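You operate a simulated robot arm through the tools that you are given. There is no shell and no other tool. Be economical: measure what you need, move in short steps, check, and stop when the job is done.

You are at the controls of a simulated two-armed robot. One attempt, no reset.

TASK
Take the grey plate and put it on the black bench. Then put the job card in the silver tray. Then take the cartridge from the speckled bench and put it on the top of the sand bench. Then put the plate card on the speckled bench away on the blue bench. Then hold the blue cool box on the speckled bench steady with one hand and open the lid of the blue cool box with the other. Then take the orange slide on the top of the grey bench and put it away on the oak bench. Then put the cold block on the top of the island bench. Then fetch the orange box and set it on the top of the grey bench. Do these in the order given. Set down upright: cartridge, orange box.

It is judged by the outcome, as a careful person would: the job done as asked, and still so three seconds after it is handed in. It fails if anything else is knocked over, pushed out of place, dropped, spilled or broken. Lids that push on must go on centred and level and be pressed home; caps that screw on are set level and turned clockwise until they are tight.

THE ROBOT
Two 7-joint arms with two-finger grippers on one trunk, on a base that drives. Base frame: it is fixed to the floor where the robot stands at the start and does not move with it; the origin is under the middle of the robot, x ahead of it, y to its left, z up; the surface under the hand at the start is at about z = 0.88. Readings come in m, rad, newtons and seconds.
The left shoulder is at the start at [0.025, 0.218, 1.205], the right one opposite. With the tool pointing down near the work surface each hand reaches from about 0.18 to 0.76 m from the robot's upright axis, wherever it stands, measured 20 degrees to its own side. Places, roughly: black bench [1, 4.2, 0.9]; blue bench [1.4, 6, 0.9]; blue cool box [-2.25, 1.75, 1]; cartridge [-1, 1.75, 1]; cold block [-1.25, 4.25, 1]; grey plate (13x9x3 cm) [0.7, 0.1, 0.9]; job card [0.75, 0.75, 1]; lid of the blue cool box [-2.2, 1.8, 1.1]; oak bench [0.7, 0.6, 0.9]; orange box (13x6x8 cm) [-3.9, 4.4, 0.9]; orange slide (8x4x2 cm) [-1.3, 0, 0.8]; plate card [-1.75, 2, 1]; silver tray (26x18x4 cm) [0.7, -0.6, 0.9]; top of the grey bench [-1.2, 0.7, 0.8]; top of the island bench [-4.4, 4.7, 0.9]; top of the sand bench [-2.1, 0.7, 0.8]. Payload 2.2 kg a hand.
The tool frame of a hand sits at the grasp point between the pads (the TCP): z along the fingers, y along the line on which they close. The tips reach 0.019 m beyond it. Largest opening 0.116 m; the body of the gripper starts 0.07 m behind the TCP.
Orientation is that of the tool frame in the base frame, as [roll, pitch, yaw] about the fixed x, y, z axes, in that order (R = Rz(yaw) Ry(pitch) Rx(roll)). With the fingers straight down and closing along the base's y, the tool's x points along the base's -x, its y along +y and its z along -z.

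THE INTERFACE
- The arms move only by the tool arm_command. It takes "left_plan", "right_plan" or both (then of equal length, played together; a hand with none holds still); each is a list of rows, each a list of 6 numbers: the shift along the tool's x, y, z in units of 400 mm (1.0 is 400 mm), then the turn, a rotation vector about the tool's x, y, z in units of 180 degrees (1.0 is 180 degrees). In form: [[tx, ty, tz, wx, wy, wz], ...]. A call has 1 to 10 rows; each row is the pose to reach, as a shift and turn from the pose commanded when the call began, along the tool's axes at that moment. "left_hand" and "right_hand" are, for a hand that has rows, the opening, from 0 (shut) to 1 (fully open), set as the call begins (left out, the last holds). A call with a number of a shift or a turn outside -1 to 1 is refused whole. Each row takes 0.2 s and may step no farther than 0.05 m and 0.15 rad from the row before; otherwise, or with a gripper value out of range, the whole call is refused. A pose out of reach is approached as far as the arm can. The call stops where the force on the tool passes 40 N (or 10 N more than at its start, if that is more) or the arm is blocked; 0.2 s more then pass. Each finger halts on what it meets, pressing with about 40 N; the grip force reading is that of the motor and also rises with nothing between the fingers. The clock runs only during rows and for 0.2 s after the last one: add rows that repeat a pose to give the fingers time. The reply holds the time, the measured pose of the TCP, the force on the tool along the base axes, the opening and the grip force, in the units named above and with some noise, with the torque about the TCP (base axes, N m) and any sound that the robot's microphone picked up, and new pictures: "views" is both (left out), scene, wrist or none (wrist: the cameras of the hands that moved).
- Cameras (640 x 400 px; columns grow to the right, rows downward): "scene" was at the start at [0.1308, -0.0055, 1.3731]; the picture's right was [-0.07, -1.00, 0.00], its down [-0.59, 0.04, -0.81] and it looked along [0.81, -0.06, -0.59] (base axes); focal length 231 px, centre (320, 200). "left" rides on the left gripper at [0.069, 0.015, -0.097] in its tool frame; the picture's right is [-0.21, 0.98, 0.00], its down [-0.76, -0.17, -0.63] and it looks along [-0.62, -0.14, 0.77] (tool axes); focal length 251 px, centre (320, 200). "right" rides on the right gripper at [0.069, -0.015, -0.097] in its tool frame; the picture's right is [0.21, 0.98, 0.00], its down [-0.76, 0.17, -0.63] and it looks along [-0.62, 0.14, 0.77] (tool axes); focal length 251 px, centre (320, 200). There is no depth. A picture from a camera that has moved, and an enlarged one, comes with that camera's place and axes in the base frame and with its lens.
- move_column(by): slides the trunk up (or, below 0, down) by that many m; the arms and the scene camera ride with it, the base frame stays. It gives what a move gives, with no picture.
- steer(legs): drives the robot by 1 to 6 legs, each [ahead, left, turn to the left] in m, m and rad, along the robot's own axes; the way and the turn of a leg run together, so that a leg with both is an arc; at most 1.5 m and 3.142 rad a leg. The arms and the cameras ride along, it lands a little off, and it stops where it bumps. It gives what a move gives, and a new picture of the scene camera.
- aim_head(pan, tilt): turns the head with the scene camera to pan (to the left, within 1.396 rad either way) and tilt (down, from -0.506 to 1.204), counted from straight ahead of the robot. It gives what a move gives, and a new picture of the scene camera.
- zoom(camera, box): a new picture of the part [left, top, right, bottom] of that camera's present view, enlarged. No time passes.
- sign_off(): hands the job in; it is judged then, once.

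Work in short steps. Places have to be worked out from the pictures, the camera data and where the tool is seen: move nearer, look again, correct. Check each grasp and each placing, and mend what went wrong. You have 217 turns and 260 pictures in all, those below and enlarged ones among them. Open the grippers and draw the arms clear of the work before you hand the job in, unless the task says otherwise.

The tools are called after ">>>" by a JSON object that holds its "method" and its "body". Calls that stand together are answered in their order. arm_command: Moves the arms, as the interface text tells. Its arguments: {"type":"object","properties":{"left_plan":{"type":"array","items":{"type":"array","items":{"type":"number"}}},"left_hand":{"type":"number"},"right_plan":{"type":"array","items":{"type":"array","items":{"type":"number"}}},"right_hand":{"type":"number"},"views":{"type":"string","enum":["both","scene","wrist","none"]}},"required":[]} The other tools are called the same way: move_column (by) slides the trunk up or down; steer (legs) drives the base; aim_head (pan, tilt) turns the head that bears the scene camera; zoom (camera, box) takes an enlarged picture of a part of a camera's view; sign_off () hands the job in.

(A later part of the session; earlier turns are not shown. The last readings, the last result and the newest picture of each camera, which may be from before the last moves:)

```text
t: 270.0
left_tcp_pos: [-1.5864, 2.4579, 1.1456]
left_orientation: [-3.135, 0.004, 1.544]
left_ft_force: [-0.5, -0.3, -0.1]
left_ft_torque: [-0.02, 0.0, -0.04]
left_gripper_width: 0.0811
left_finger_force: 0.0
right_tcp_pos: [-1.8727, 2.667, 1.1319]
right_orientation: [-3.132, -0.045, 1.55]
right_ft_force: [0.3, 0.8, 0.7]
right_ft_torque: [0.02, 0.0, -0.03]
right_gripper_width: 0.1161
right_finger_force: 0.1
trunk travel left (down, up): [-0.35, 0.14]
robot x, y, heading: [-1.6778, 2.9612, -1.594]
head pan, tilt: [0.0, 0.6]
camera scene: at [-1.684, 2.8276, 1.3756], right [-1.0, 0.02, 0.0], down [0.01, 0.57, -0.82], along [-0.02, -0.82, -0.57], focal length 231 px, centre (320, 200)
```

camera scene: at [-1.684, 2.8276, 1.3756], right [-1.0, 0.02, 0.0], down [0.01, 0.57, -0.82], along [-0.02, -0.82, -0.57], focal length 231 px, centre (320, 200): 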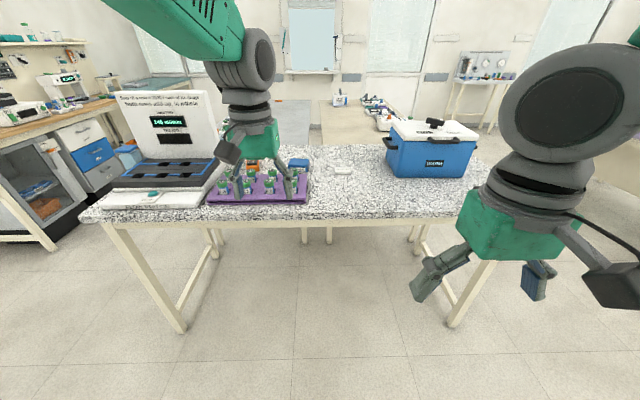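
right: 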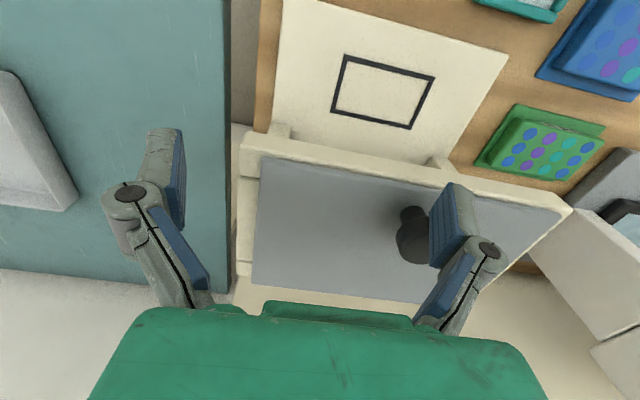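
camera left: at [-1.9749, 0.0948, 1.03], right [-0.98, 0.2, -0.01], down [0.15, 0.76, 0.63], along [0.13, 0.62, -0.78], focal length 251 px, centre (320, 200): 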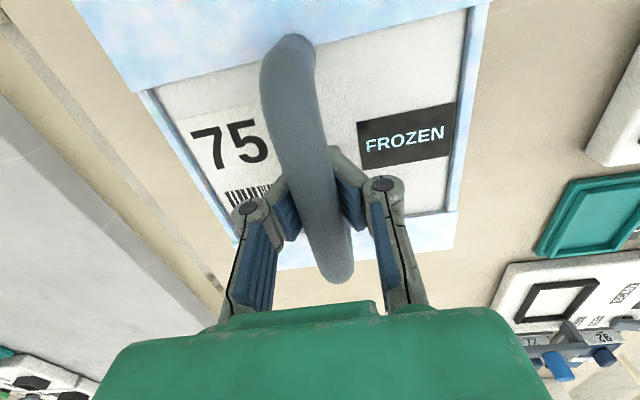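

The small white item at about (-1.80, 1.91) is likely the plate card; zoom.

>>> {"method": "zoom", "body": {"camera": "scene", "box": [270, 130, 430, 220]}}

```text
4.00 times, centred on (350, 175) of scene
camera zoom: at [-1.684, 2.8276, 1.3756], right [-1.0, 0.02, 0.0], down [0.01, 0.57, -0.82], along [-0.02, -0.82, -0.57], focal length 926 px, centre (200, 300)
```

zoom: 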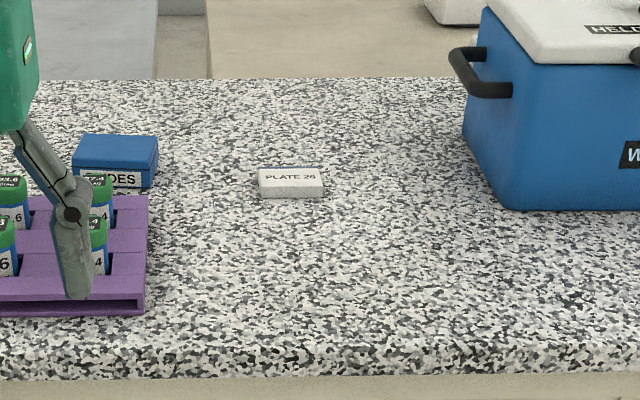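

It reads PLATE 26, front edge at (-1.806, 1.934), 7 cm wide. Drive in so the right hand lines up.

>>> {"method": "steer", "body": {"legs": [[0.35, 0.07, 0.023]]}}

>>> {"method": "arm_command", "body": {"right_plan": [[-0.1, 0, 0, 0, 0.005, 0], [-0.2, 0, 0, 0, 0.01, 0], [-0.3, 0, 0, 0, 0.014, 0], [-0.4, 0, 0.02, 0, 0.014, 0], [-0.5, 0, 0.05, 0, 0.014, 0], [-0.6, 0, 0.1, 0, 0.014, 0]], "right_hand": 1, "views": "both"}}

```text
t: 272.3
left_tcp_pos: [-1.5119, 2.1083, 1.1461]
left_orientation: [-3.137, 0.003, 1.566]
left_ft_force: [-0.6, -0.4, 0.2]
left_ft_torque: [0.03, -0.03, -0.03]
left_gripper_width: 0.081
left_finger_force: 0.2
right_tcp_pos: [-1.8028, 2.3119, 1.132]
right_orientation: [-3.134, -0.045, 1.57]
right_ft_force: [0.2, -0.5, 0.1]
right_ft_torque: [-0.02, -0.06, 0.0]
right_gripper_width: 0.1162
right_finger_force: 0.0
trunk travel left (down, up): [-0.35, 0.14]
robot x, y, heading: [-1.6151, 2.6056, -1.572]
head pan, tilt: [0.0, 0.6]
camera scene: at [-1.6187, 2.4774, 1.3756], right [-1.0, 0.0, 0.0], down [0.0, 0.57, -0.82], along [0.0, -0.82, -0.57], focal length 231 px, centre (320, 200)
```

scene: 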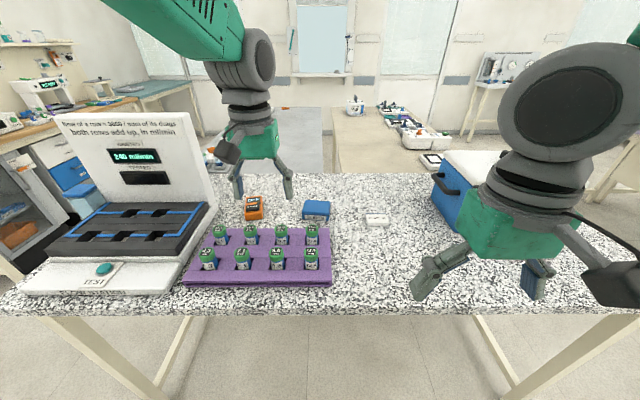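

```text
t: 273.7
left_tcp_pos: [-1.5093, 2.107, 1.1454]
left_orientation: [-3.132, 0.002, 1.566]
left_ft_force: [-0.5, -0.9, -0.2]
left_ft_torque: [0.02, -0.03, 0.0]
left_gripper_width: 0.0813
left_finger_force: 0.1
right_tcp_pos: [-1.8002, 2.0726, 1.0819]
right_orientation: [-3.13, -0.089, 1.571]
right_ft_force: [-0.4, -0.2, 0.0]
right_ft_torque: [0.02, -0.01, -0.01]
right_gripper_width: 0.1157
right_finger_force: 0.0
trunk travel left (down, up): [-0.35, 0.14]
robot x, y, heading: [-1.6116, 2.6095, -1.578]
head pan, tilt: [0.0, 0.6]
camera scene: at [-1.6151, 2.4719, 1.375], right [-1.0, 0.0, 0.0], down [0.0, 0.57, -0.82], along [0.0, -0.82, -0.57], focal length 231 px, centre (320, 200)
camera right: at [-1.8138, 2.1323, 1.1829], right [0.98, 0.21, 0.01], down [0.17, -0.81, 0.56], along [0.13, -0.55, -0.83], focal length 251 px, centre (320, 200)
```

scene: 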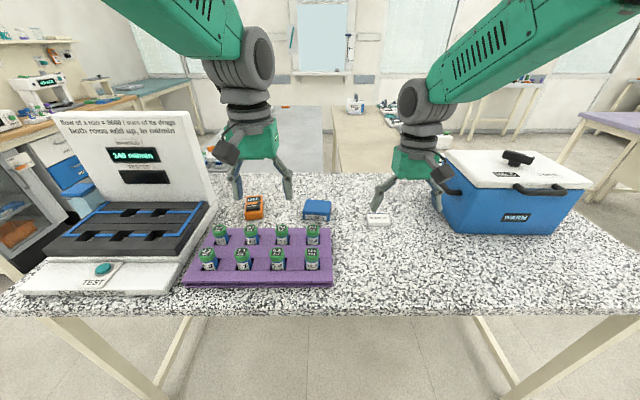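
right: 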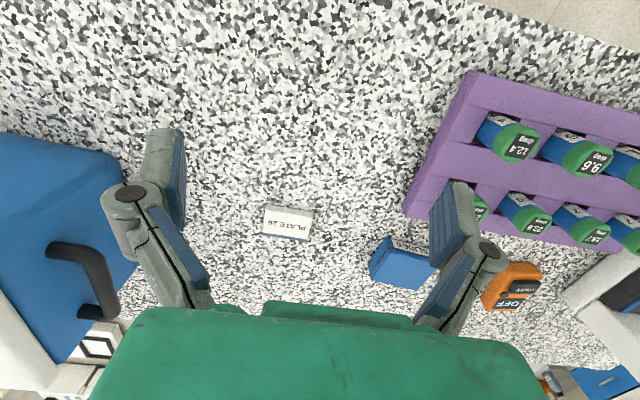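

Fix my tilt sign error and move over the card, at z≈0.98.

>>> {"method": "arm_command", "body": {"right_plan": [[-0.08, 0, 0.03, 0, -0.01, 0], [-0.18, -0.01, 0.06, 0, -0.02, 0], [-0.28, -0.02, 0.1, 0, -0.028, 0], [-0.37, -0.02, 0.16, 0, -0.028, 0], [-0.44, -0.02, 0.23, 0, -0.028, 0]], "views": "wrist"}}

```text
t: 274.9
left_tcp_pos: [-1.5108, 2.1079, 1.1457]
left_orientation: [-3.135, 0.003, 1.565]
left_ft_force: [-0.5, -0.5, 0.3]
left_ft_torque: [-0.01, -0.01, 0.02]
left_gripper_width: 0.0809
left_finger_force: 0.0
right_tcp_pos: [-1.8107, 1.9047, 0.9742]
right_orientation: [-3.132, 0.0, 1.569]
right_ft_force: [0.3, 0.1, 0.0]
right_ft_torque: [0.04, 0.02, 0.01]
right_gripper_width: 0.1158
right_finger_force: 0.3
trunk travel left (down, up): [-0.35, 0.14]
robot x, y, heading: [-1.6154, 2.6089, -1.568]
head pan, tilt: [0.0, 0.6]
camera right: at [-1.824, 1.9734, 1.0691], right [0.98, 0.21, -0.01], down [0.17, -0.76, 0.63], along [0.13, -0.62, -0.78], focal length 251 px, centre (320, 200)
```

right: 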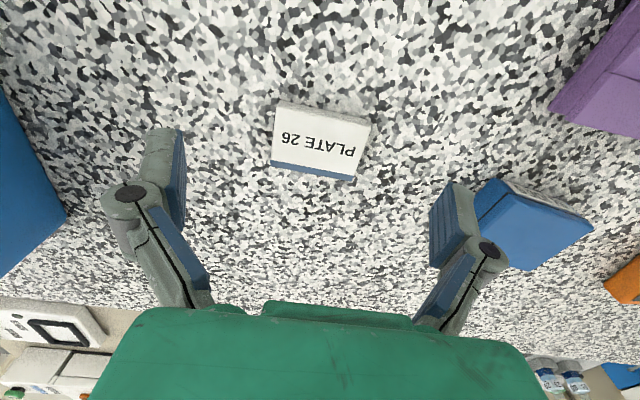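

Card centre (-1.807, 1.886), square. Lower around it and close.

>>> {"method": "arm_command", "body": {"right_plan": [[-0.03, 0.005, 0.05, 0, 0, 0], [-0.047, 0.01, 0.1, 0, 0, 0], [-0.047, 0.01, 0.14, 0, 0, 0], [-0.047, 0.01, 0.165, 0, 0, 0], [-0.047, 0.01, 0.178, 0, 0, 0]], "right_hand": 0.88, "views": "none"}}

>>> {"method": "arm_command", "body": {"right_plan": [[0, 0, 0, 0, 0, 0], [0, 0, 0, 0, 0, 0], [0, 0, 0, 0, 0, 0]], "right_hand": 0, "views": "wrist"}}

```text
t: 276.1
left_tcp_pos: [-1.5109, 2.1103, 1.1468]
left_orientation: [-3.134, 0.004, 1.567]
left_ft_force: [-0.6, -0.1, 0.3]
left_ft_torque: [-0.06, -0.01, 0.01]
left_gripper_width: 0.0811
left_finger_force: 0.1
right_tcp_pos: [-1.8074, 1.8948, 0.9057]
right_orientation: [-3.131, 0.003, 1.573]
right_ft_force: [0.1, 0.8, -0.1]
right_ft_torque: [0.02, -0.02, -0.01]
right_gripper_width: 0.1022
right_finger_force: 0.0
right hand out of reach, approached as far as the arm can: row 2, 3, 4, 5
trunk travel left (down, up): [-0.35, 0.14]
robot x, y, heading: [-1.6121, 2.6085, -1.578]
head pan, tilt: [0.0, 0.6]
```

```text
t: 276.9
left_tcp_pos: [-1.5094, 2.11, 1.1479]
left_orientation: [-3.132, 0.006, 1.566]
left_ft_force: [0.8, 0.0, 0.2]
left_ft_torque: [0.04, -0.03, 0.0]
left_gripper_width: 0.0813
left_finger_force: 0.1
right_tcp_pos: [-1.8067, 1.8938, 0.9061]
right_orientation: [-3.13, 0.002, 1.57]
right_ft_force: [0.2, -0.8, 3.0]
right_ft_torque: [-0.01, 0.12, 0.01]
right_gripper_width: 0.0677
right_finger_force: 39.5
trunk travel left (down, up): [-0.35, 0.14]
robot x, y, heading: [-1.6126, 2.6079, -1.577]
head pan, tilt: [0.0, 0.6]
camera right: at [-1.8209, 1.963, 1.0011], right [0.98, 0.21, -0.01], down [0.17, -0.76, 0.63], along [0.13, -0.62, -0.78], focal length 251 px, centre (320, 200)
```

right: 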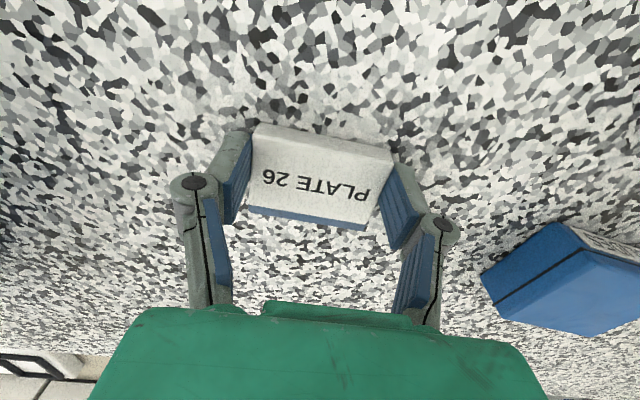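

Card gripped (68 mm). Lift while pulling toward the robot to avoid the straight-arm limit.

>>> {"method": "arm_command", "body": {"right_plan": [[0.03, 0, -0.03, 0, 0, 0], [0.06, 0, -0.08, 0, 0, 0], [0.1, 0, -0.16, 0, 0, 0], [0.16, 0, -0.24, 0, 0, 0], [0.24, 0, -0.32, 0, 0, 0], [0.32, 0, -0.4, 0, 0, 0], [0.42, 0, -0.46, 0, 0, 0], [0.52, 0, -0.5, 0, 0, 0]], "views": "wrist"}}

```text
t: 278.7
left_tcp_pos: [-1.5097, 2.112, 1.1481]
left_orientation: [-3.135, 0.006, 1.567]
left_ft_force: [0.2, 0.2, 0.9]
left_ft_torque: [-0.01, -0.03, 0.02]
left_gripper_width: 0.081
left_finger_force: 0.0
right_tcp_pos: [-1.8056, 2.1096, 1.1083]
right_orientation: [-3.131, 0.002, 1.571]
right_ft_force: [0.3, -0.4, -0.9]
right_ft_torque: [-0.03, -0.02, 0.0]
right_gripper_width: 0.0677
right_finger_force: 39.6
trunk travel left (down, up): [-0.35, 0.14]
robot x, y, heading: [-1.6154, 2.6087, -1.575]
head pan, tilt: [0.0, 0.6]
camera right: at [-1.8197, 2.1773, 1.2018], right [0.98, 0.21, -0.01], down [0.17, -0.75, 0.63], along [0.13, -0.62, -0.77], focal length 251 px, centre (320, 200)
```

right: 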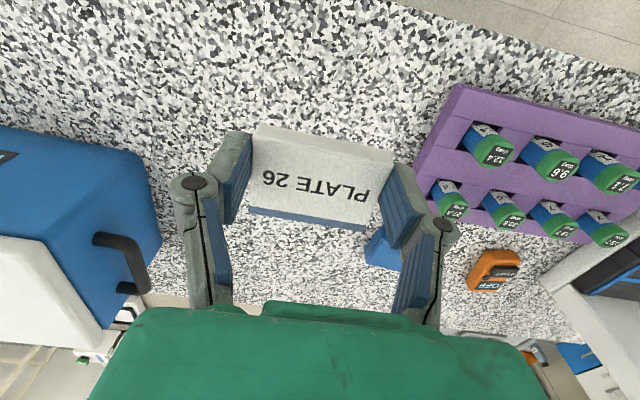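

Card held. Drive out to the east corridor beside the black and blue benches.

>>> {"method": "steer", "body": {"legs": [[-0.4, 0, 0], [0, 1.5, 0], [0, 1.5, 0], [0, 0.9, 0], [0, 0, -1.57]]}}

>>> {"method": "aim_head", "body": {"pan": -0.6, "tilt": 0.4}}

```text
t: 303.5
left_tcp_pos: [1.7928, 2.8985, 1.1476]
left_orientation: [-3.137, 0.006, 0.001]
left_ft_force: [0.0, 0.0, -0.5]
left_ft_torque: [-0.01, -0.01, -0.02]
left_gripper_width: 0.0812
left_finger_force: 0.0
right_tcp_pos: [1.7869, 3.1951, 1.1044]
right_orientation: [-3.134, 0.0, 0.005]
right_ft_force: [0.3, 0.5, -0.8]
right_ft_torque: [0.0, -0.04, 0.01]
right_gripper_width: 0.0677
right_finger_force: 40.1
trunk travel left (down, up): [-0.35, 0.14]
robot x, y, heading: [2.2928, 3.0015, -3.138]
head pan, tilt: [0.0, 0.6]
camera scene: at [2.1571, 3.0181, 1.3752], right [0.0, 1.0, -0.01], down [0.57, -0.01, -0.82], along [-0.82, -0.01, -0.57], focal length 231 px, centre (320, 200)
```

scene: 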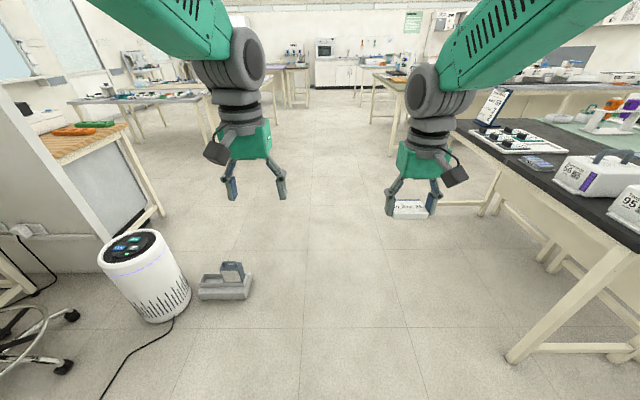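

```text
t: 304.5
left_tcp_pos: [1.7938, 2.8665, 1.1472]
left_orientation: [-3.11, 0.009, 0.004]
left_ft_force: [-0.2, -0.8, 0.1]
left_ft_torque: [0.1, 0.0, -0.01]
left_gripper_width: 0.0812
left_finger_force: 0.1
right_tcp_pos: [1.7893, 3.1625, 1.1107]
right_orientation: [-3.108, 0.004, 0.008]
right_ft_force: [0.0, -1.2, 0.3]
right_ft_torque: [0.08, -0.01, 0.0]
right_gripper_width: 0.068
right_finger_force: 40.1
trunk travel left (down, up): [-0.35, 0.14]
robot x, y, heading: [2.2902, 2.9964, -3.137]
head pan, tilt: [-0.6, 0.4]
camera scene: at [2.1692, 3.0453, 1.3937], right [0.56, 0.83, 0.0], down [0.33, -0.22, -0.92], along [-0.76, 0.52, -0.39], focal length 231 px, centre (320, 200)
```

scene: 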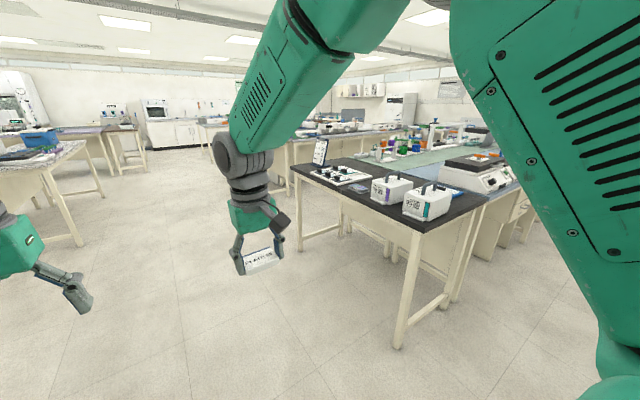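

Blue bench is beyond the black one; right ends at x≈1.7. Back off 0.12 and strafe north alongside.

>>> {"method": "steer", "body": {"legs": [[-0.12, 0, 0], [0, -1.4, 0], [0, -0.9, 0]]}}

>>> {"method": "aim_head", "body": {"pan": 0.0, "tilt": 0.5}}

```text
t: 316.6
left_tcp_pos: [1.9285, 5.22, 1.151]
left_orientation: [3.13, 0.011, -0.024]
left_ft_force: [-0.8, 2.0, 0.5]
left_ft_torque: [-0.16, 0.0, -0.04]
left_gripper_width: 0.0812
left_finger_force: 0.0
right_tcp_pos: [1.9284, 5.5165, 1.1042]
right_orientation: [3.13, 0.005, -0.021]
right_ft_force: [0.2, 2.5, -0.7]
right_ft_torque: [-0.18, 0.0, -0.01]
right_gripper_width: 0.0677
right_finger_force: 40.3
trunk travel left (down, up): [-0.35, 0.14]
robot x, y, heading: [2.428, 5.2958, 3.123]
head pan, tilt: [-0.6, 0.4]
camera scene: at [2.3056, 5.3805, 1.3921], right [0.58, 0.81, -0.02], down [0.32, -0.25, -0.91], along [-0.75, 0.52, -0.4], focal length 231 px, centre (320, 200)
```

scene: 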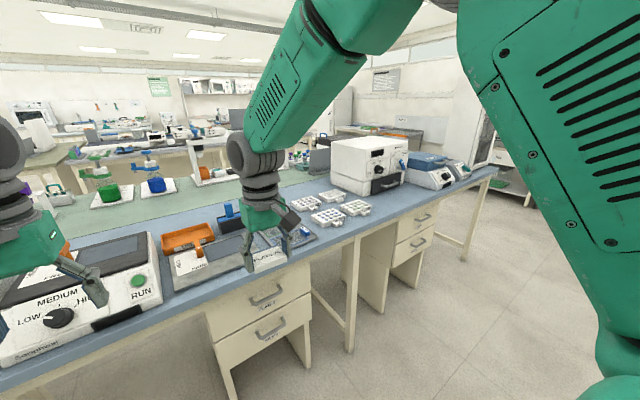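

```text
t: 317.6
left_tcp_pos: [1.9303, 5.225, 1.152]
left_orientation: [3.132, 0.013, -0.026]
left_ft_force: [0.1, 2.2, -0.3]
left_ft_torque: [-0.19, 0.02, 0.02]
left_gripper_width: 0.0811
left_finger_force: 0.1
right_tcp_pos: [1.9308, 5.5194, 1.1048]
right_orientation: [3.135, 0.004, -0.022]
right_ft_force: [0.9, 0.6, -0.4]
right_ft_torque: [-0.14, -0.01, 0.01]
right_gripper_width: 0.068
right_finger_force: 40.0
trunk travel left (down, up): [-0.35, 0.14]
robot x, y, heading: [2.4208, 5.3038, 3.124]
head pan, tilt: [0.0, 0.499]
camera scene: at [2.2886, 5.3376, 1.3839], right [0.02, 1.0, -0.03], down [0.48, -0.03, -0.88], along [-0.88, 0.01, -0.48], focal length 231 px, centre (320, 200)
```

scene: 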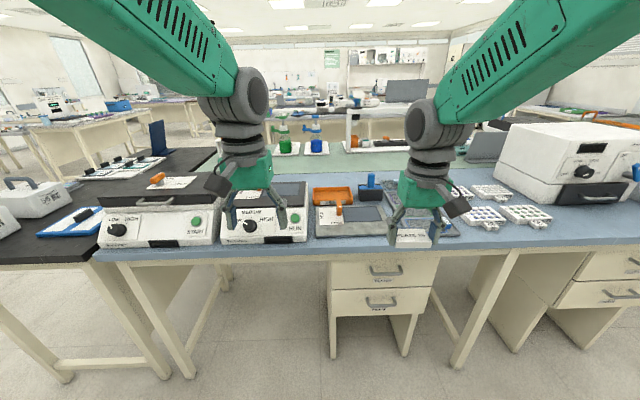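

Zoom on the blue bench to see where a plate card might belong.

>>> {"method": "zoom", "body": {"camera": "scene", "box": [290, 160, 470, 260]}}

>>> {"method": "zoom", "body": {"camera": "scene", "box": [430, 110, 640, 250]}}

```text
3.56 times, centred on (380, 210) of scene
camera zoom: at [2.2886, 5.3376, 1.3839], right [0.02, 1.0, -0.03], down [0.48, -0.03, -0.88], along [-0.88, 0.01, -0.48], focal length 823 px, centre (107, 164)
```

zoom: 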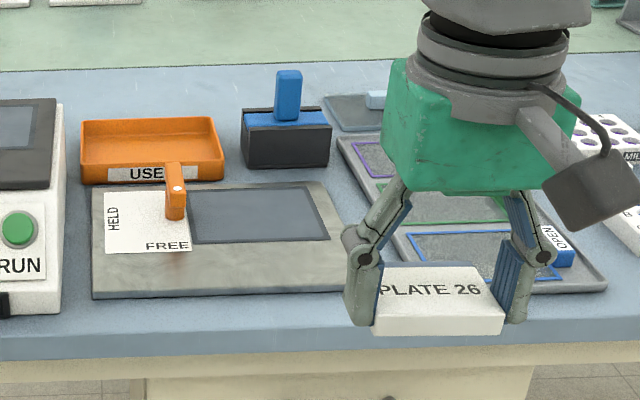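

```text
2.86 times, centred on (535, 180) of scene
camera zoom: at [2.2886, 5.3376, 1.3839], right [0.02, 1.0, -0.03], down [0.48, -0.03, -0.88], along [-0.88, 0.01, -0.48], focal length 661 px, centre (-294, 257)
```

zoom: 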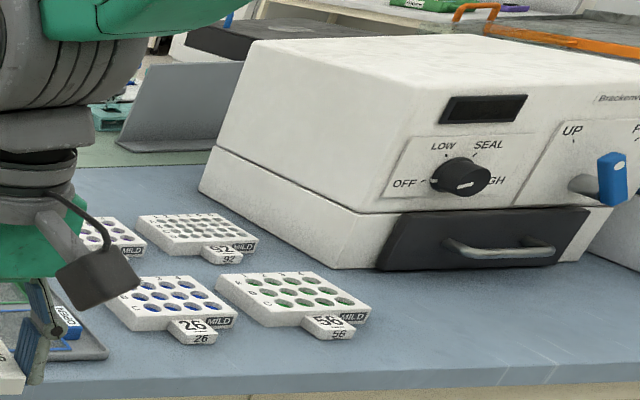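

Let me move the hand aside slightly and get a steeper view for a free spot.

>>> {"method": "steer", "body": {"legs": [[0.1, -0.25, 0.018]]}}

>>> {"method": "aim_head", "body": {"pan": -0.05, "tilt": 0.75}}

```text
t: 319.5
left_tcp_pos: [1.834, 5.439, 1.1503]
left_orientation: [-3.131, 0.014, -0.007]
left_ft_force: [-0.3, 0.5, -0.3]
left_ft_torque: [-0.02, 0.0, -0.02]
left_gripper_width: 0.081
left_finger_force: 0.0
right_tcp_pos: [1.8307, 5.7332, 1.1091]
right_orientation: [-3.13, 0.005, 0.0]
right_ft_force: [0.6, 0.2, -0.9]
right_ft_torque: [-0.03, 0.02, 0.01]
right_gripper_width: 0.0679
right_finger_force: 39.4
trunk travel left (down, up): [-0.35, 0.14]
robot x, y, heading: [2.3259, 5.5434, -3.143]
head pan, tilt: [0.0, 0.499]
camera scene: at [2.1919, 5.5697, 1.3843], right [0.0, 1.0, -0.02], down [0.48, -0.02, -0.88], along [-0.88, -0.01, -0.48], focal length 231 px, centre (320, 200)
```

scene: 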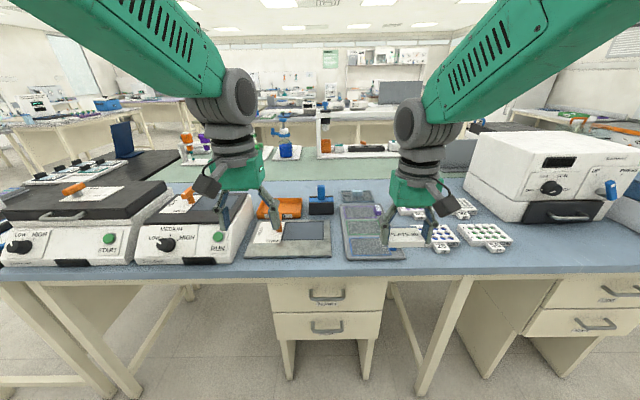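

```text
t: 320.2
left_tcp_pos: [1.8375, 5.4526, 1.1511]
left_orientation: [-3.137, 0.017, -0.009]
left_ft_force: [-0.3, 1.6, 0.3]
left_ft_torque: [-0.07, 0.0, 0.0]
left_gripper_width: 0.0811
left_finger_force: 0.1
right_tcp_pos: [1.8323, 5.7478, 1.1075]
right_orientation: [-3.138, 0.006, -0.004]
right_ft_force: [0.1, 1.1, -0.5]
right_ft_torque: [-0.1, -0.08, 0.0]
right_gripper_width: 0.0679
right_finger_force: 39.8
trunk travel left (down, up): [-0.35, 0.14]
robot x, y, heading: [2.3237, 5.5501, -3.14]
head pan, tilt: [-0.051, 0.75]
camera scene: at [2.1983, 5.6011, 1.3613], right [0.05, 1.0, -0.03], down [0.68, -0.06, -0.73], along [-0.73, 0.02, -0.69], focal length 231 px, centre (320, 200)
```

scene: 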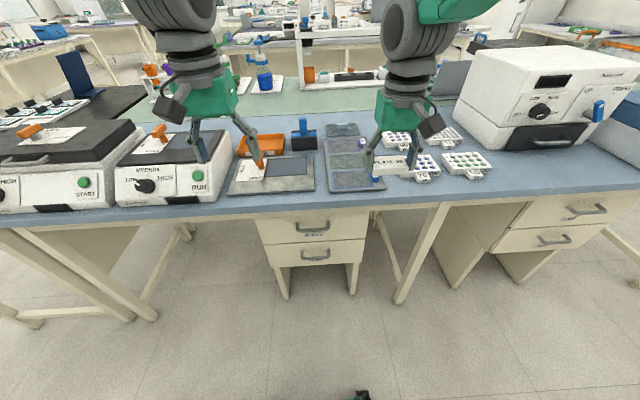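

Free strip in front of the sealer: x 1.52–1.72, y 6.22–6.6. Strafe right 0.56 so the right hand comes there.

>>> {"method": "steer", "body": {"legs": [[0, -0.56, 0], [0.08, 0, 0]]}}

>>> {"method": "arm_command", "body": {"right_plan": [[0, 0, 0, 0, 0, 0]], "views": "wrist"}}

```text
t: 324.1
left_tcp_pos: [1.7582, 5.9485, 1.149]
left_orientation: [-3.096, 0.018, -0.007]
left_ft_force: [0.2, -0.8, 0.9]
left_ft_torque: [0.06, -0.03, 0.03]
left_gripper_width: 0.0808
left_finger_force: 0.1
right_tcp_pos: [1.7559, 6.2433, 1.1171]
right_orientation: [-3.096, 0.011, -0.001]
right_ft_force: [0.7, -0.3, -0.4]
right_ft_torque: [0.03, 0.01, -0.02]
right_gripper_width: 0.0678
right_finger_force: 39.9
trunk travel left (down, up): [-0.35, 0.14]
robot x, y, heading: [2.2486, 6.0929, 3.14]
head pan, tilt: [-0.051, 0.75]
camera scene: at [2.1221, 6.104, 1.3626], right [0.06, 1.0, -0.01], down [0.68, -0.04, -0.73], along [-0.73, 0.04, -0.68], focal length 231 px, centre (320, 200)
```

scene: 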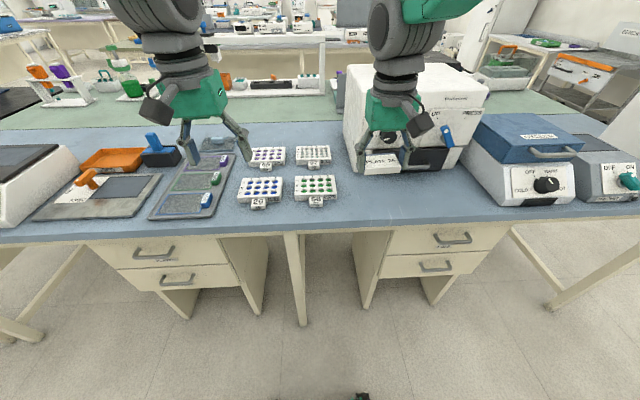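

```text
t: 324.5
left_tcp_pos: [1.7669, 5.9401, 1.149]
left_orientation: [-3.088, 0.021, -0.007]
left_ft_force: [-0.1, -0.7, 1.0]
left_ft_torque: [0.04, 0.05, 0.01]
left_gripper_width: 0.0811
left_finger_force: 0.0
right_tcp_pos: [1.7644, 6.2359, 1.1195]
right_orientation: [-3.086, 0.012, -0.001]
right_ft_force: [0.2, -0.9, 0.8]
right_ft_torque: [0.1, 0.02, 0.02]
right_gripper_width: 0.0678
right_finger_force: 40.2
trunk travel left (down, up): [-0.35, 0.14]
robot x, y, heading: [2.247, 6.0945, 3.141]
head pan, tilt: [-0.051, 0.75]
camera right: at [1.8334, 6.2446, 1.2148], right [0.21, -0.98, -0.06], down [-0.75, -0.2, 0.63], along [-0.63, -0.09, -0.77], focal length 251 px, centre (320, 200)
```

right: 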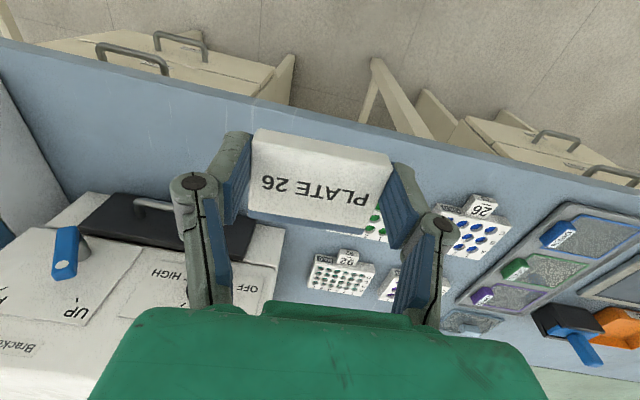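

Move over (1.60, 6.32), levelling, to z≈0.97 and check.

>>> {"method": "arm_command", "body": {"right_plan": [[-0.07, -0.04, 0, -0.006, 0, 0], [-0.14, -0.08, 0.04, -0.012, 0.002, 0], [-0.21, -0.12, 0.1, -0.0177, 0.004, 0], [-0.28, -0.16, 0.16, -0.0177, 0.004, 0], [-0.35, -0.19, 0.23, -0.0177, 0.004, 0], [-0.41, -0.21, 0.3, -0.0177, 0.004, 0], [-0.41, -0.21, 0.37, -0.0177, 0.004, 0]], "views": "both"}}

```text
t: 326.3
left_tcp_pos: [1.7644, 5.9304, 1.1496]
left_orientation: [-3.088, 0.021, -0.004]
left_ft_force: [0.0, 1.3, 1.0]
left_ft_torque: [0.01, 0.01, 0.02]
left_gripper_width: 0.0811
left_finger_force: 0.0
right_tcp_pos: [1.5932, 6.3159, 0.9813]
right_orientation: [3.141, 0.004, 0.004]
right_ft_force: [0.7, 0.3, -1.0]
right_ft_torque: [-0.06, -0.01, 0.0]
right_gripper_width: 0.0679
right_finger_force: 40.5
trunk travel left (down, up): [-0.35, 0.14]
robot x, y, heading: [2.2442, 6.0807, 3.145]
head pan, tilt: [-0.051, 0.75]
stopped in row 7 (right hand): the arm was blocked; the commanded pose is now the measured one
camera scene: at [2.1172, 6.0658, 1.3623], right [0.05, 1.0, 0.02], down [0.68, -0.02, -0.73], along [-0.73, 0.05, -0.68], focal length 231 px, centre (320, 200)
camera right: at [1.6632, 6.3307, 1.0764], right [0.22, -0.98, 0.0], down [-0.75, -0.17, 0.64], along [-0.62, -0.14, -0.77], focal length 251 px, centre (320, 200)
```

scene: 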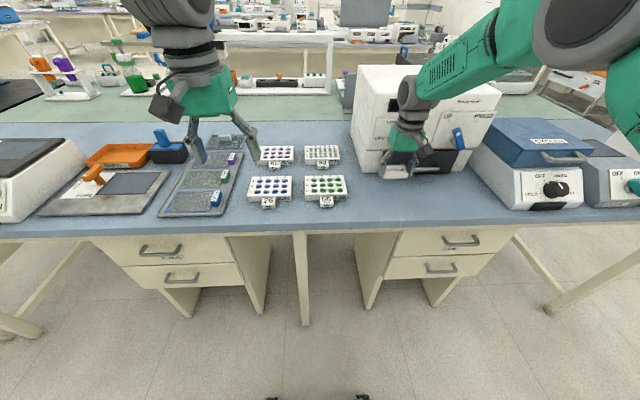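
right: 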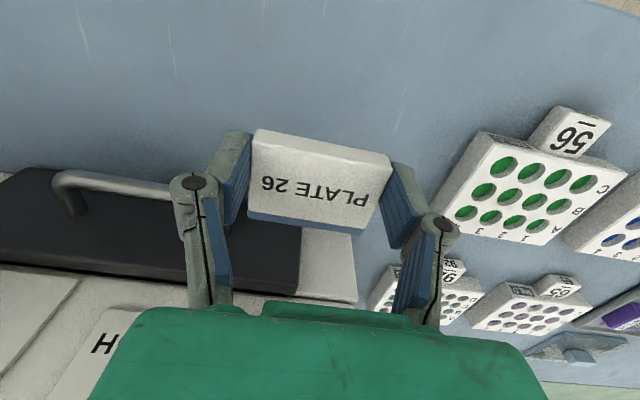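

Something blocked near the sealer front. Raise slightly and shift away (+x, -y), then try lowering there.

>>> {"method": "arm_command", "body": {"right_plan": [[0, 0, -0.08, 0, 0, 0], [0.06, 0.03, -0.08, 0, 0, 0], [0.12, 0.065, -0.08, 0, 0, 0], [0.12, 0.065, 0.0, 0, 0, 0], [0.12, 0.065, 0.06, 0, 0, 0]], "views": "both"}}

```text
t: 327.7
left_tcp_pos: [1.7708, 5.9033, 1.1492]
left_orientation: [-3.061, 0.026, -0.004]
left_ft_force: [-0.1, -1.6, 0.1]
left_ft_torque: [0.16, 0.04, -0.04]
left_gripper_width: 0.0809
left_finger_force: 0.0
right_tcp_pos: [1.6464, 6.2683, 0.9653]
right_orientation: [-3.117, 0.011, 0.006]
right_ft_force: [-0.2, -1.7, 0.6]
right_ft_torque: [0.15, 0.02, 0.0]
right_gripper_width: 0.0677
right_finger_force: 39.6
trunk travel left (down, up): [-0.35, 0.14]
robot x, y, heading: [2.2433, 6.0826, 3.136]
head pan, tilt: [-0.051, 0.75]
stopped in row 5 (right hand): the arm was blocked; the commanded pose is now the measured one
camera scene: at [2.1193, 6.081, 1.3628], right [0.05, 1.0, 0.01], down [0.68, -0.03, -0.73], along [-0.73, 0.04, -0.68], focal length 231 px, centre (320, 200)
camera right: at [1.7176, 6.2803, 1.0601], right [0.22, -0.98, -0.03], down [-0.75, -0.19, 0.64], along [-0.62, -0.12, -0.77], focal length 251 px, centre (320, 200)
```

scene: 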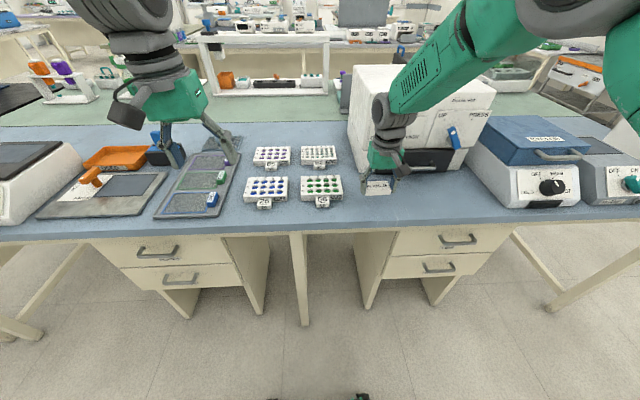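
right: 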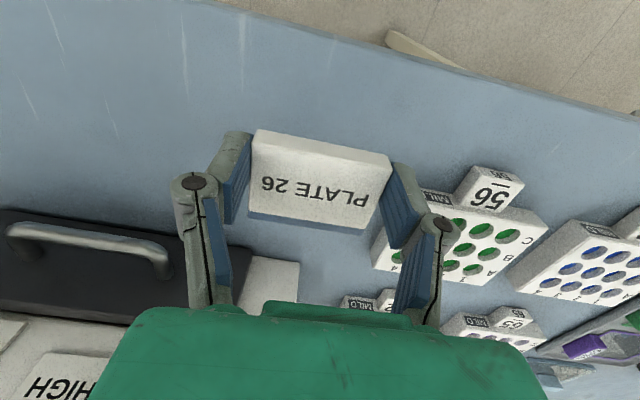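

Wrist force is zero, so a link or the base is touching something. Look to the right side.

>>> {"method": "aim_head", "body": {"pan": -0.9, "tilt": 0.6}}

```text
t: 328.9
left_tcp_pos: [1.7678, 5.9136, 1.1486]
left_orientation: [-3.069, 0.024, -0.006]
left_ft_force: [-0.5, -0.3, 0.4]
left_ft_torque: [0.03, 0.0, 0.0]
left_gripper_width: 0.0812
left_finger_force: 0.1
right_tcp_pos: [1.646, 6.2784, 0.9623]
right_orientation: [-3.125, 0.009, 0.001]
right_ft_force: [-0.2, -0.3, -0.6]
right_ft_torque: [0.08, -0.03, -0.01]
right_gripper_width: 0.0678
right_finger_force: 39.8
trunk travel left (down, up): [-0.35, 0.14]
robot x, y, heading: [2.2441, 6.0875, 3.135]
head pan, tilt: [-0.901, 0.6]
camera scene: at [2.1452, 6.1252, 1.3767], right [0.78, 0.62, 0.02], down [0.35, -0.42, -0.83], along [-0.51, 0.66, -0.55], focal length 231 px, centre (320, 200)
```

scene: 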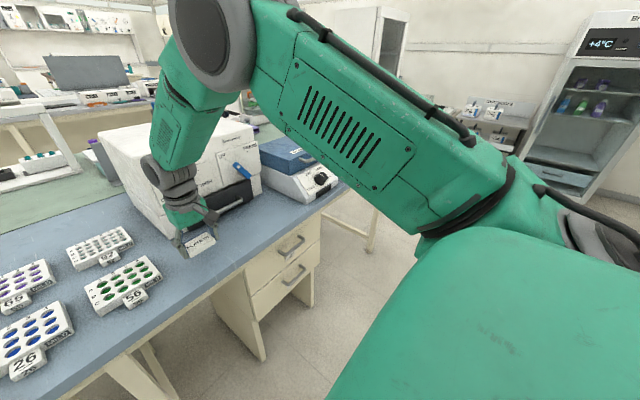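

Nothing visibly touching. Continue lowering in small steps at this spot.

>>> {"method": "arm_command", "body": {"right_plan": [[0, 0, 0.025, -0.003, 0.002, 0], [0, 0, 0.05, -0.003, 0.002, 0], [0, 0, 0.075, -0.003, 0.002, 0], [0, 0, 0.1, -0.003, 0.002, 0], [0, 0, 0.115, -0.003, 0.002, 0]], "views": "wrist"}}

```text
t: 330.2
left_tcp_pos: [1.7721, 5.9177, 1.1505]
left_orientation: [-3.068, 0.032, -0.01]
left_ft_force: [-0.5, -1.5, 0.5]
left_ft_torque: [0.11, 0.0, -0.05]
left_gripper_width: 0.0812
left_finger_force: 0.0
right_tcp_pos: [1.6506, 6.2846, 0.9198]
right_orientation: [-3.13, 0.004, 0.0]
right_ft_force: [0.4, -1.5, -1.0]
right_ft_torque: [0.13, 0.0, 0.03]
right_gripper_width: 0.0678
right_finger_force: 40.4
trunk travel left (down, up): [-0.35, 0.14]
robot x, y, heading: [2.2471, 6.0926, 3.139]
head pan, tilt: [-0.901, 0.6]
stopped in row 5 (right hand): the arm was blocked; the commanded pose is now the measured one
camera right: at [1.7197, 6.2978, 1.0141], right [0.21, -0.98, -0.01], down [-0.75, -0.17, 0.63], along [-0.62, -0.13, -0.77], focal length 251 px, centre (320, 200)
```

right: 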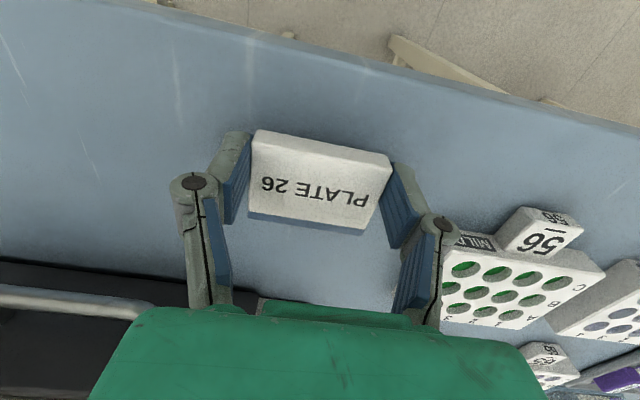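

Margin to the bench edge ~3 cm and to plate 56 ~4 cm. Continue down to contact.

>>> {"method": "arm_command", "body": {"right_plan": [[0, 0, 0.012, 0, 0, 0], [0, 0, 0.024, 0, 0, 0], [0, 0, 0.036, 0, 0, 0], [0, 0, 0.046, 0, 0, 0]], "views": "none"}}

```text
t: 331.2
left_tcp_pos: [1.7727, 5.9029, 1.1489]
left_orientation: [-3.058, 0.03, -0.007]
left_ft_force: [-0.6, -1.4, 0.2]
left_ft_torque: [0.11, -0.03, -0.03]
left_gripper_width: 0.0813
left_finger_force: 0.1
right_tcp_pos: [1.6498, 6.2731, 0.9022]
right_orientation: [-3.121, 0.005, -0.004]
right_ft_force: [1.0, 4.0, 18.9]
right_ft_torque: [-0.46, 0.16, -0.02]
right_gripper_width: 0.0679
right_finger_force: 40.5
trunk travel left (down, up): [-0.35, 0.14]
robot x, y, heading: [2.2459, 6.0865, 3.144]
head pan, tilt: [-0.901, 0.6]
```

Contact made. Release slightly and lift straight up.

>>> {"method": "arm_command", "body": {"right_plan": [[0, 0, 0, 0, 0, 0], [0, 0, 0, 0, 0, 0]], "right_hand": 0.73, "views": "none"}}

>>> {"method": "arm_command", "body": {"right_plan": [[0, 0, -0.05, 0, 0, 0], [0, 0, -0.12, 0, 0, 0], [0, 0, -0.22, 0, 0, 0], [0.04, 0, -0.32, 0, 0, 0], [0.1, 0, -0.42, 0, 0, 0], [0.16, 0, -0.5, 0, 0, 0]], "views": "wrist"}}

```text
t: 331.9
left_tcp_pos: [1.7722, 5.9461, 1.1543]
left_orientation: [-3.089, 0.031, -0.015]
left_ft_force: [-0.7, 0.4, 0.4]
left_ft_torque: [-0.05, 0.02, -0.02]
left_gripper_width: 0.0811
left_finger_force: 0.0
right_tcp_pos: [1.6505, 6.3111, 0.8959]
right_orientation: [3.137, 0.001, -0.007]
right_ft_force: [-2.4, 6.1, 7.9]
right_ft_torque: [0.34, -0.07, 0.15]
right_gripper_width: 0.087
right_finger_force: 3.3
trunk travel left (down, up): [-0.35, 0.14]
robot x, y, heading: [2.2451, 6.0964, 3.135]
head pan, tilt: [-0.901, 0.6]
```

```text
t: 333.2
left_tcp_pos: [1.7729, 5.9277, 1.1522]
left_orientation: [-3.073, 0.031, -0.012]
left_ft_force: [-0.5, 0.0, -0.3]
left_ft_torque: [0.01, 0.02, -0.01]
left_gripper_width: 0.0811
left_finger_force: 0.0
right_tcp_pos: [1.7145, 6.2913, 1.1008]
right_orientation: [-3.137, 0.003, -0.003]
right_ft_force: [0.1, 0.2, 0.0]
right_ft_torque: [0.03, -0.01, 0.02]
right_gripper_width: 0.0848
right_finger_force: 0.0
trunk travel left (down, up): [-0.35, 0.14]
robot x, y, heading: [2.2442, 6.098, 3.14]
head pan, tilt: [-0.901, 0.6]
camera right: at [1.7845, 6.3053, 1.1949], right [0.21, -0.98, -0.01], down [-0.76, -0.17, 0.63], along [-0.62, -0.13, -0.77], focal length 251 px, centre (320, 200)
```

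right: 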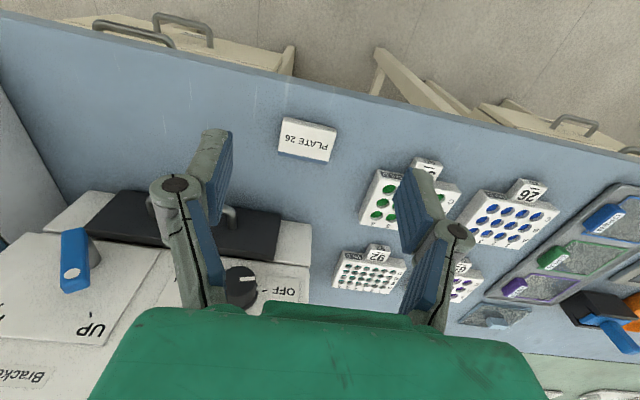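

Plate card is set on the blue bench. Next the cool box: drive back south and west along the aisle.

>>> {"method": "steer", "body": {"legs": [[-0.15, 0, 0], [0, 1.5, 0], [0, 1.5, 0], [1.5, 0, 0], [1.5, 0, 0], [1.5, 0, 0]]}}

>>> {"method": "aim_head", "body": {"pan": 0.8, "tilt": 0.5}}

```text
t: 369.7
left_tcp_pos: [-2.5977, 3.048, 1.1527]
left_orientation: [-3.099, 0.025, -0.013]
left_ft_force: [1.4, 1.9, -2.1]
left_ft_torque: [-0.04, -0.01, 0.01]
left_gripper_width: 0.0816
left_finger_force: 0.0
right_tcp_pos: [-2.6558, 3.4115, 1.0905]
right_orientation: [3.125, -0.005, -0.009]
right_ft_force: [0.7, -1.2, -0.1]
right_ft_torque: [0.02, 0.02, 0.02]
right_gripper_width: 0.0848
right_finger_force: 0.0
trunk travel left (down, up): [-0.35, 0.14]
robot x, y, heading: [-2.123, 3.1944, 3.134]
head pan, tilt: [-0.901, 0.6]
camera scene: at [-2.2244, 3.305, 1.371], right [0.79, 0.62, -0.02], down [0.35, -0.47, -0.81], along [-0.5, 0.63, -0.59], focal length 231 px, centre (320, 200)
```

scene: 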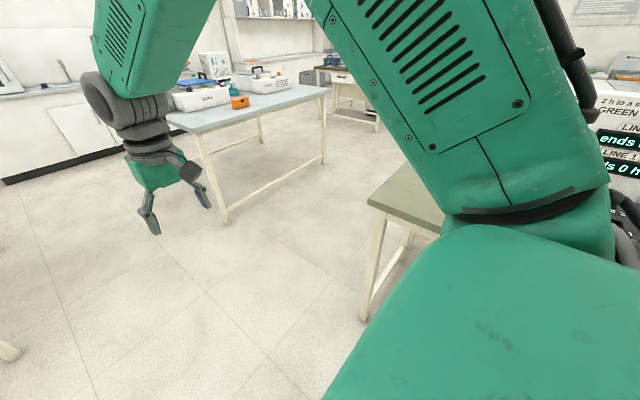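

```text
t: 371.4
left_tcp_pos: [-2.5929, 3.0484, 1.1531]
left_orientation: [-3.094, 0.029, -0.012]
left_ft_force: [-1.6, 2.1, -0.8]
left_ft_torque: [-0.13, -0.08, 0.01]
left_gripper_width: 0.081
left_finger_force: 0.2
right_tcp_pos: [-2.6529, 3.4135, 1.093]
right_orientation: [3.13, -0.001, -0.006]
right_ft_force: [0.2, 2.0, 0.0]
right_ft_torque: [-0.19, -0.07, -0.04]
right_gripper_width: 0.0843
right_finger_force: 0.0
trunk travel left (down, up): [-0.35, 0.14]
robot x, y, heading: [-2.1182, 3.2017, 3.139]
head pan, tilt: [0.799, 0.499]
camera scene: at [-2.2331, 3.1849, 1.3853], right [-0.71, 0.7, -0.03], down [0.34, 0.31, -0.89], along [-0.61, -0.65, -0.46], focal length 231 px, centre (320, 200)
```

scene: 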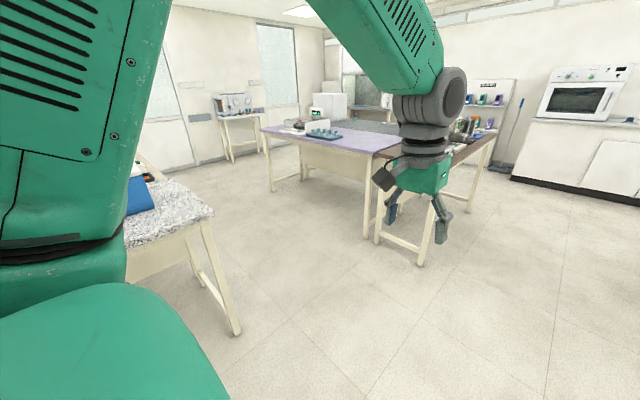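

Turn to face the speckled bench and approach the cool box from the north for a close look.

>>> {"method": "steer", "body": {"legs": [[0, 0, 1.575], [0.5, -0.1, 0]]}}

>>> {"method": "aim_head", "body": {"pan": 0.0, "tilt": 0.6}}

```text
t: 378.2
left_tcp_pos: [-2.0172, 2.2186, 1.1441]
left_orientation: [-3.038, 0.029, 1.547]
left_ft_force: [-0.4, -1.2, -1.1]
left_ft_torque: [0.12, -0.05, -0.01]
left_gripper_width: 0.0811
left_finger_force: 0.1
right_tcp_pos: [-2.3841, 2.1656, 1.1042]
right_orientation: [-3.101, -0.002, 1.554]
right_ft_force: [-0.1, 0.5, -1.0]
right_ft_torque: [-0.06, -0.01, 0.04]
right_gripper_width: 0.085
right_finger_force: 0.2
trunk travel left (down, up): [-0.35, 0.14]
robot x, y, heading: [-2.2175, 2.6911, -1.589]
head pan, tilt: [0.799, 0.499]
camera scene: at [-2.1048, 2.5804, 1.3796], right [-0.71, -0.71, 0.02], down [-0.37, 0.35, -0.86], along [0.6, -0.62, -0.51], focal length 231 px, centre (320, 200)
```

scene: 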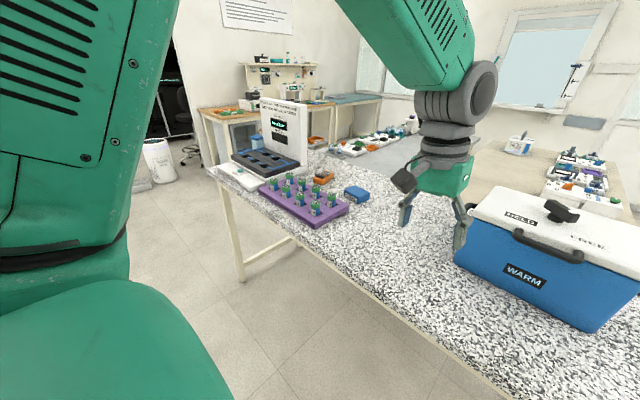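

```text
t: 379.4
left_tcp_pos: [-2.1043, 2.2242, 1.1593]
left_orientation: [-3.109, 0.037, 1.541]
left_ft_force: [-2.6, -0.1, 0.5]
left_ft_torque: [0.0, -0.13, -0.01]
left_gripper_width: 0.0811
left_finger_force: 0.1
right_tcp_pos: [-2.4674, 2.1714, 1.0941]
right_orientation: [3.113, 0.006, 1.551]
right_ft_force: [-1.9, -0.2, 0.0]
right_ft_torque: [-0.03, -0.17, -0.05]
right_gripper_width: 0.085
right_finger_force: 0.0
trunk travel left (down, up): [-0.35, 0.14]
robot x, y, heading: [-2.2285, 2.6961, -1.589]
head pan, tilt: [0.0, 0.6]
camera scene: at [-2.2596, 2.561, 1.3752], right [-1.0, 0.02, -0.02], down [0.03, 0.57, -0.82], along [0.0, -0.82, -0.57], focal length 231 px, centre (320, 200)
```

scene: 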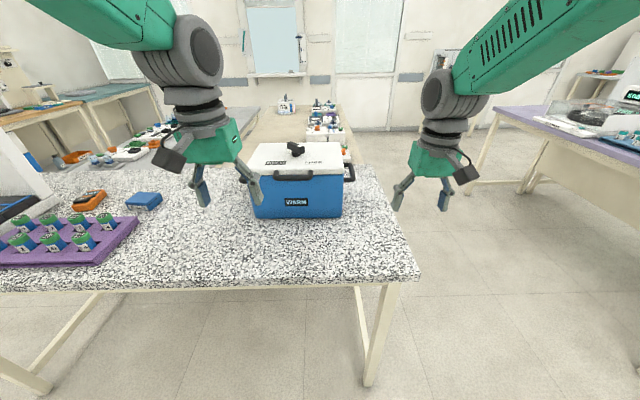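

The trunk sways after driving; zoom on the cool box lid while it settles.

>>> {"method": "zoom", "body": {"camera": "scene", "box": [230, 130, 370, 230]}}

```text
4.00 times, centred on (300, 180) of scene
camera zoom: at [-2.2596, 2.561, 1.3752], right [-1.0, 0.02, -0.02], down [0.03, 0.57, -0.82], along [0.0, -0.82, -0.57], focal length 926 px, centre (400, 280)
```

zoom: 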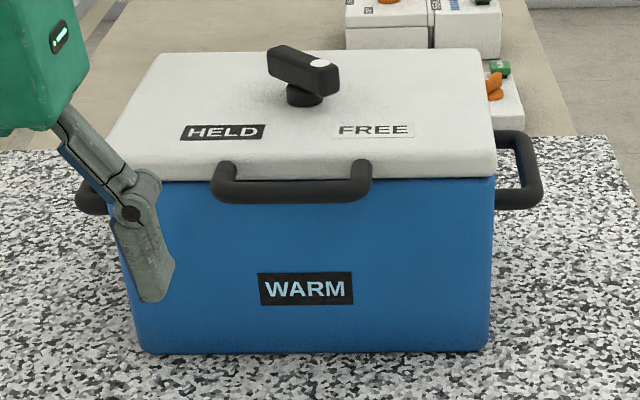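

The lid has a HELD/FREE knob and a front bar handle; side handles on the body. Move closer and look from above with the left wrist camera.

>>> {"method": "steer", "body": {"legs": [[0.13, 0, 0.018]]}}

>>> {"method": "arm_command", "body": {"left_plan": [[0, 0, -0.05, 0, 0, 0], [-0.05, -0.05, -0.12, 0, 0, 0], [-0.1, -0.1, -0.2, 0, 0, 0], [-0.15, -0.15, -0.25, 0, 0, 0]], "views": "both"}}

```text
t: 380.6
left_tcp_pos: [-2.0225, 2.0981, 1.1519]
left_orientation: [-3.054, 0.035, 1.567]
left_ft_force: [1.1, 0.4, 0.1]
left_ft_torque: [-0.02, 0.08, -0.01]
left_gripper_width: 0.0812
left_finger_force: 0.0
right_tcp_pos: [-2.3877, 2.0382, 1.1058]
right_orientation: [-3.114, 0.007, 1.576]
right_ft_force: [0.7, -0.4, 1.2]
right_ft_torque: [0.0, 0.13, 0.05]
right_gripper_width: 0.0843
right_finger_force: 0.1
trunk travel left (down, up): [-0.35, 0.14]
robot x, y, heading: [-2.2144, 2.5649, -1.573]
head pan, tilt: [0.0, 0.6]
camera scene: at [-2.2109, 2.4308, 1.3756], right [-1.0, 0.0, 0.0], down [0.0, 0.57, -0.82], along [0.0, -0.82, -0.57], focal length 231 px, centre (320, 200)
```

scene: 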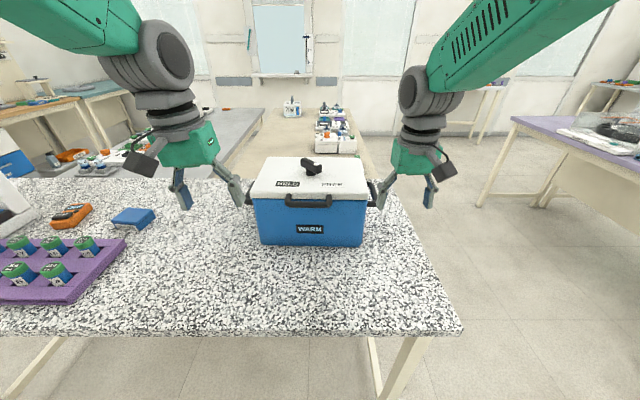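

```text
t: 381.9
left_tcp_pos: [-2.0343, 2.0466, 1.259]
left_orientation: [-3.031, 0.037, 1.575]
left_ft_force: [1.1, 0.2, 0.7]
left_ft_torque: [-0.01, 0.04, -0.01]
left_gripper_width: 0.0813
left_finger_force: 0.0
right_tcp_pos: [-2.3498, 2.0415, 1.1127]
right_orientation: [-3.093, 0.014, 1.585]
right_ft_force: [1.9, -0.1, -0.2]
right_ft_torque: [-0.02, 0.08, -0.01]
right_gripper_width: 0.0848
right_finger_force: 0.2
trunk travel left (down, up): [-0.35, 0.14]
robot x, y, heading: [-2.2015, 2.5609, -1.567]
head pan, tilt: [0.0, 0.6]
stopped in row 4 (left hand): the arm was blocked; the commanded pose is now the measured one
camera scene: at [-2.1671, 2.4276, 1.3748], right [-1.0, 0.0, 0.03], down [-0.02, 0.57, -0.82], along [-0.01, -0.82, -0.57], focal length 231 px, centre (320, 200)
camera left: at [-2.0086, 2.1193, 1.3502], right [0.97, -0.21, -0.1], down [-0.09, -0.73, 0.67], along [-0.22, -0.65, -0.73], focal length 251 px, centre (320, 200)
```

scene: 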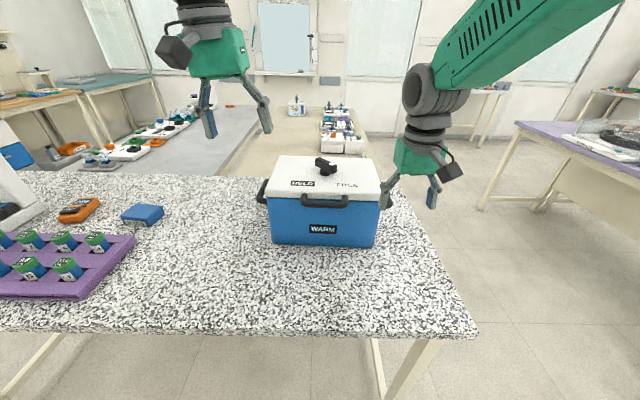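
left: 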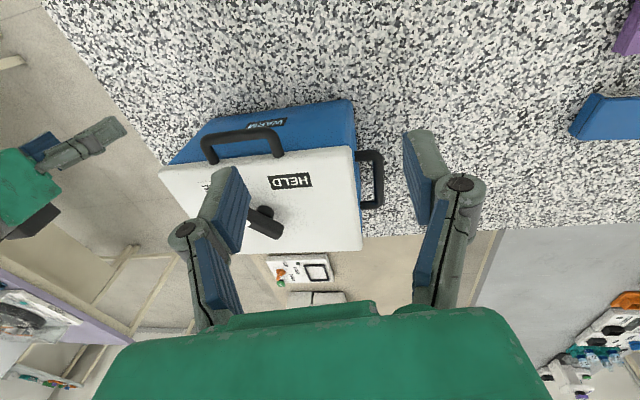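

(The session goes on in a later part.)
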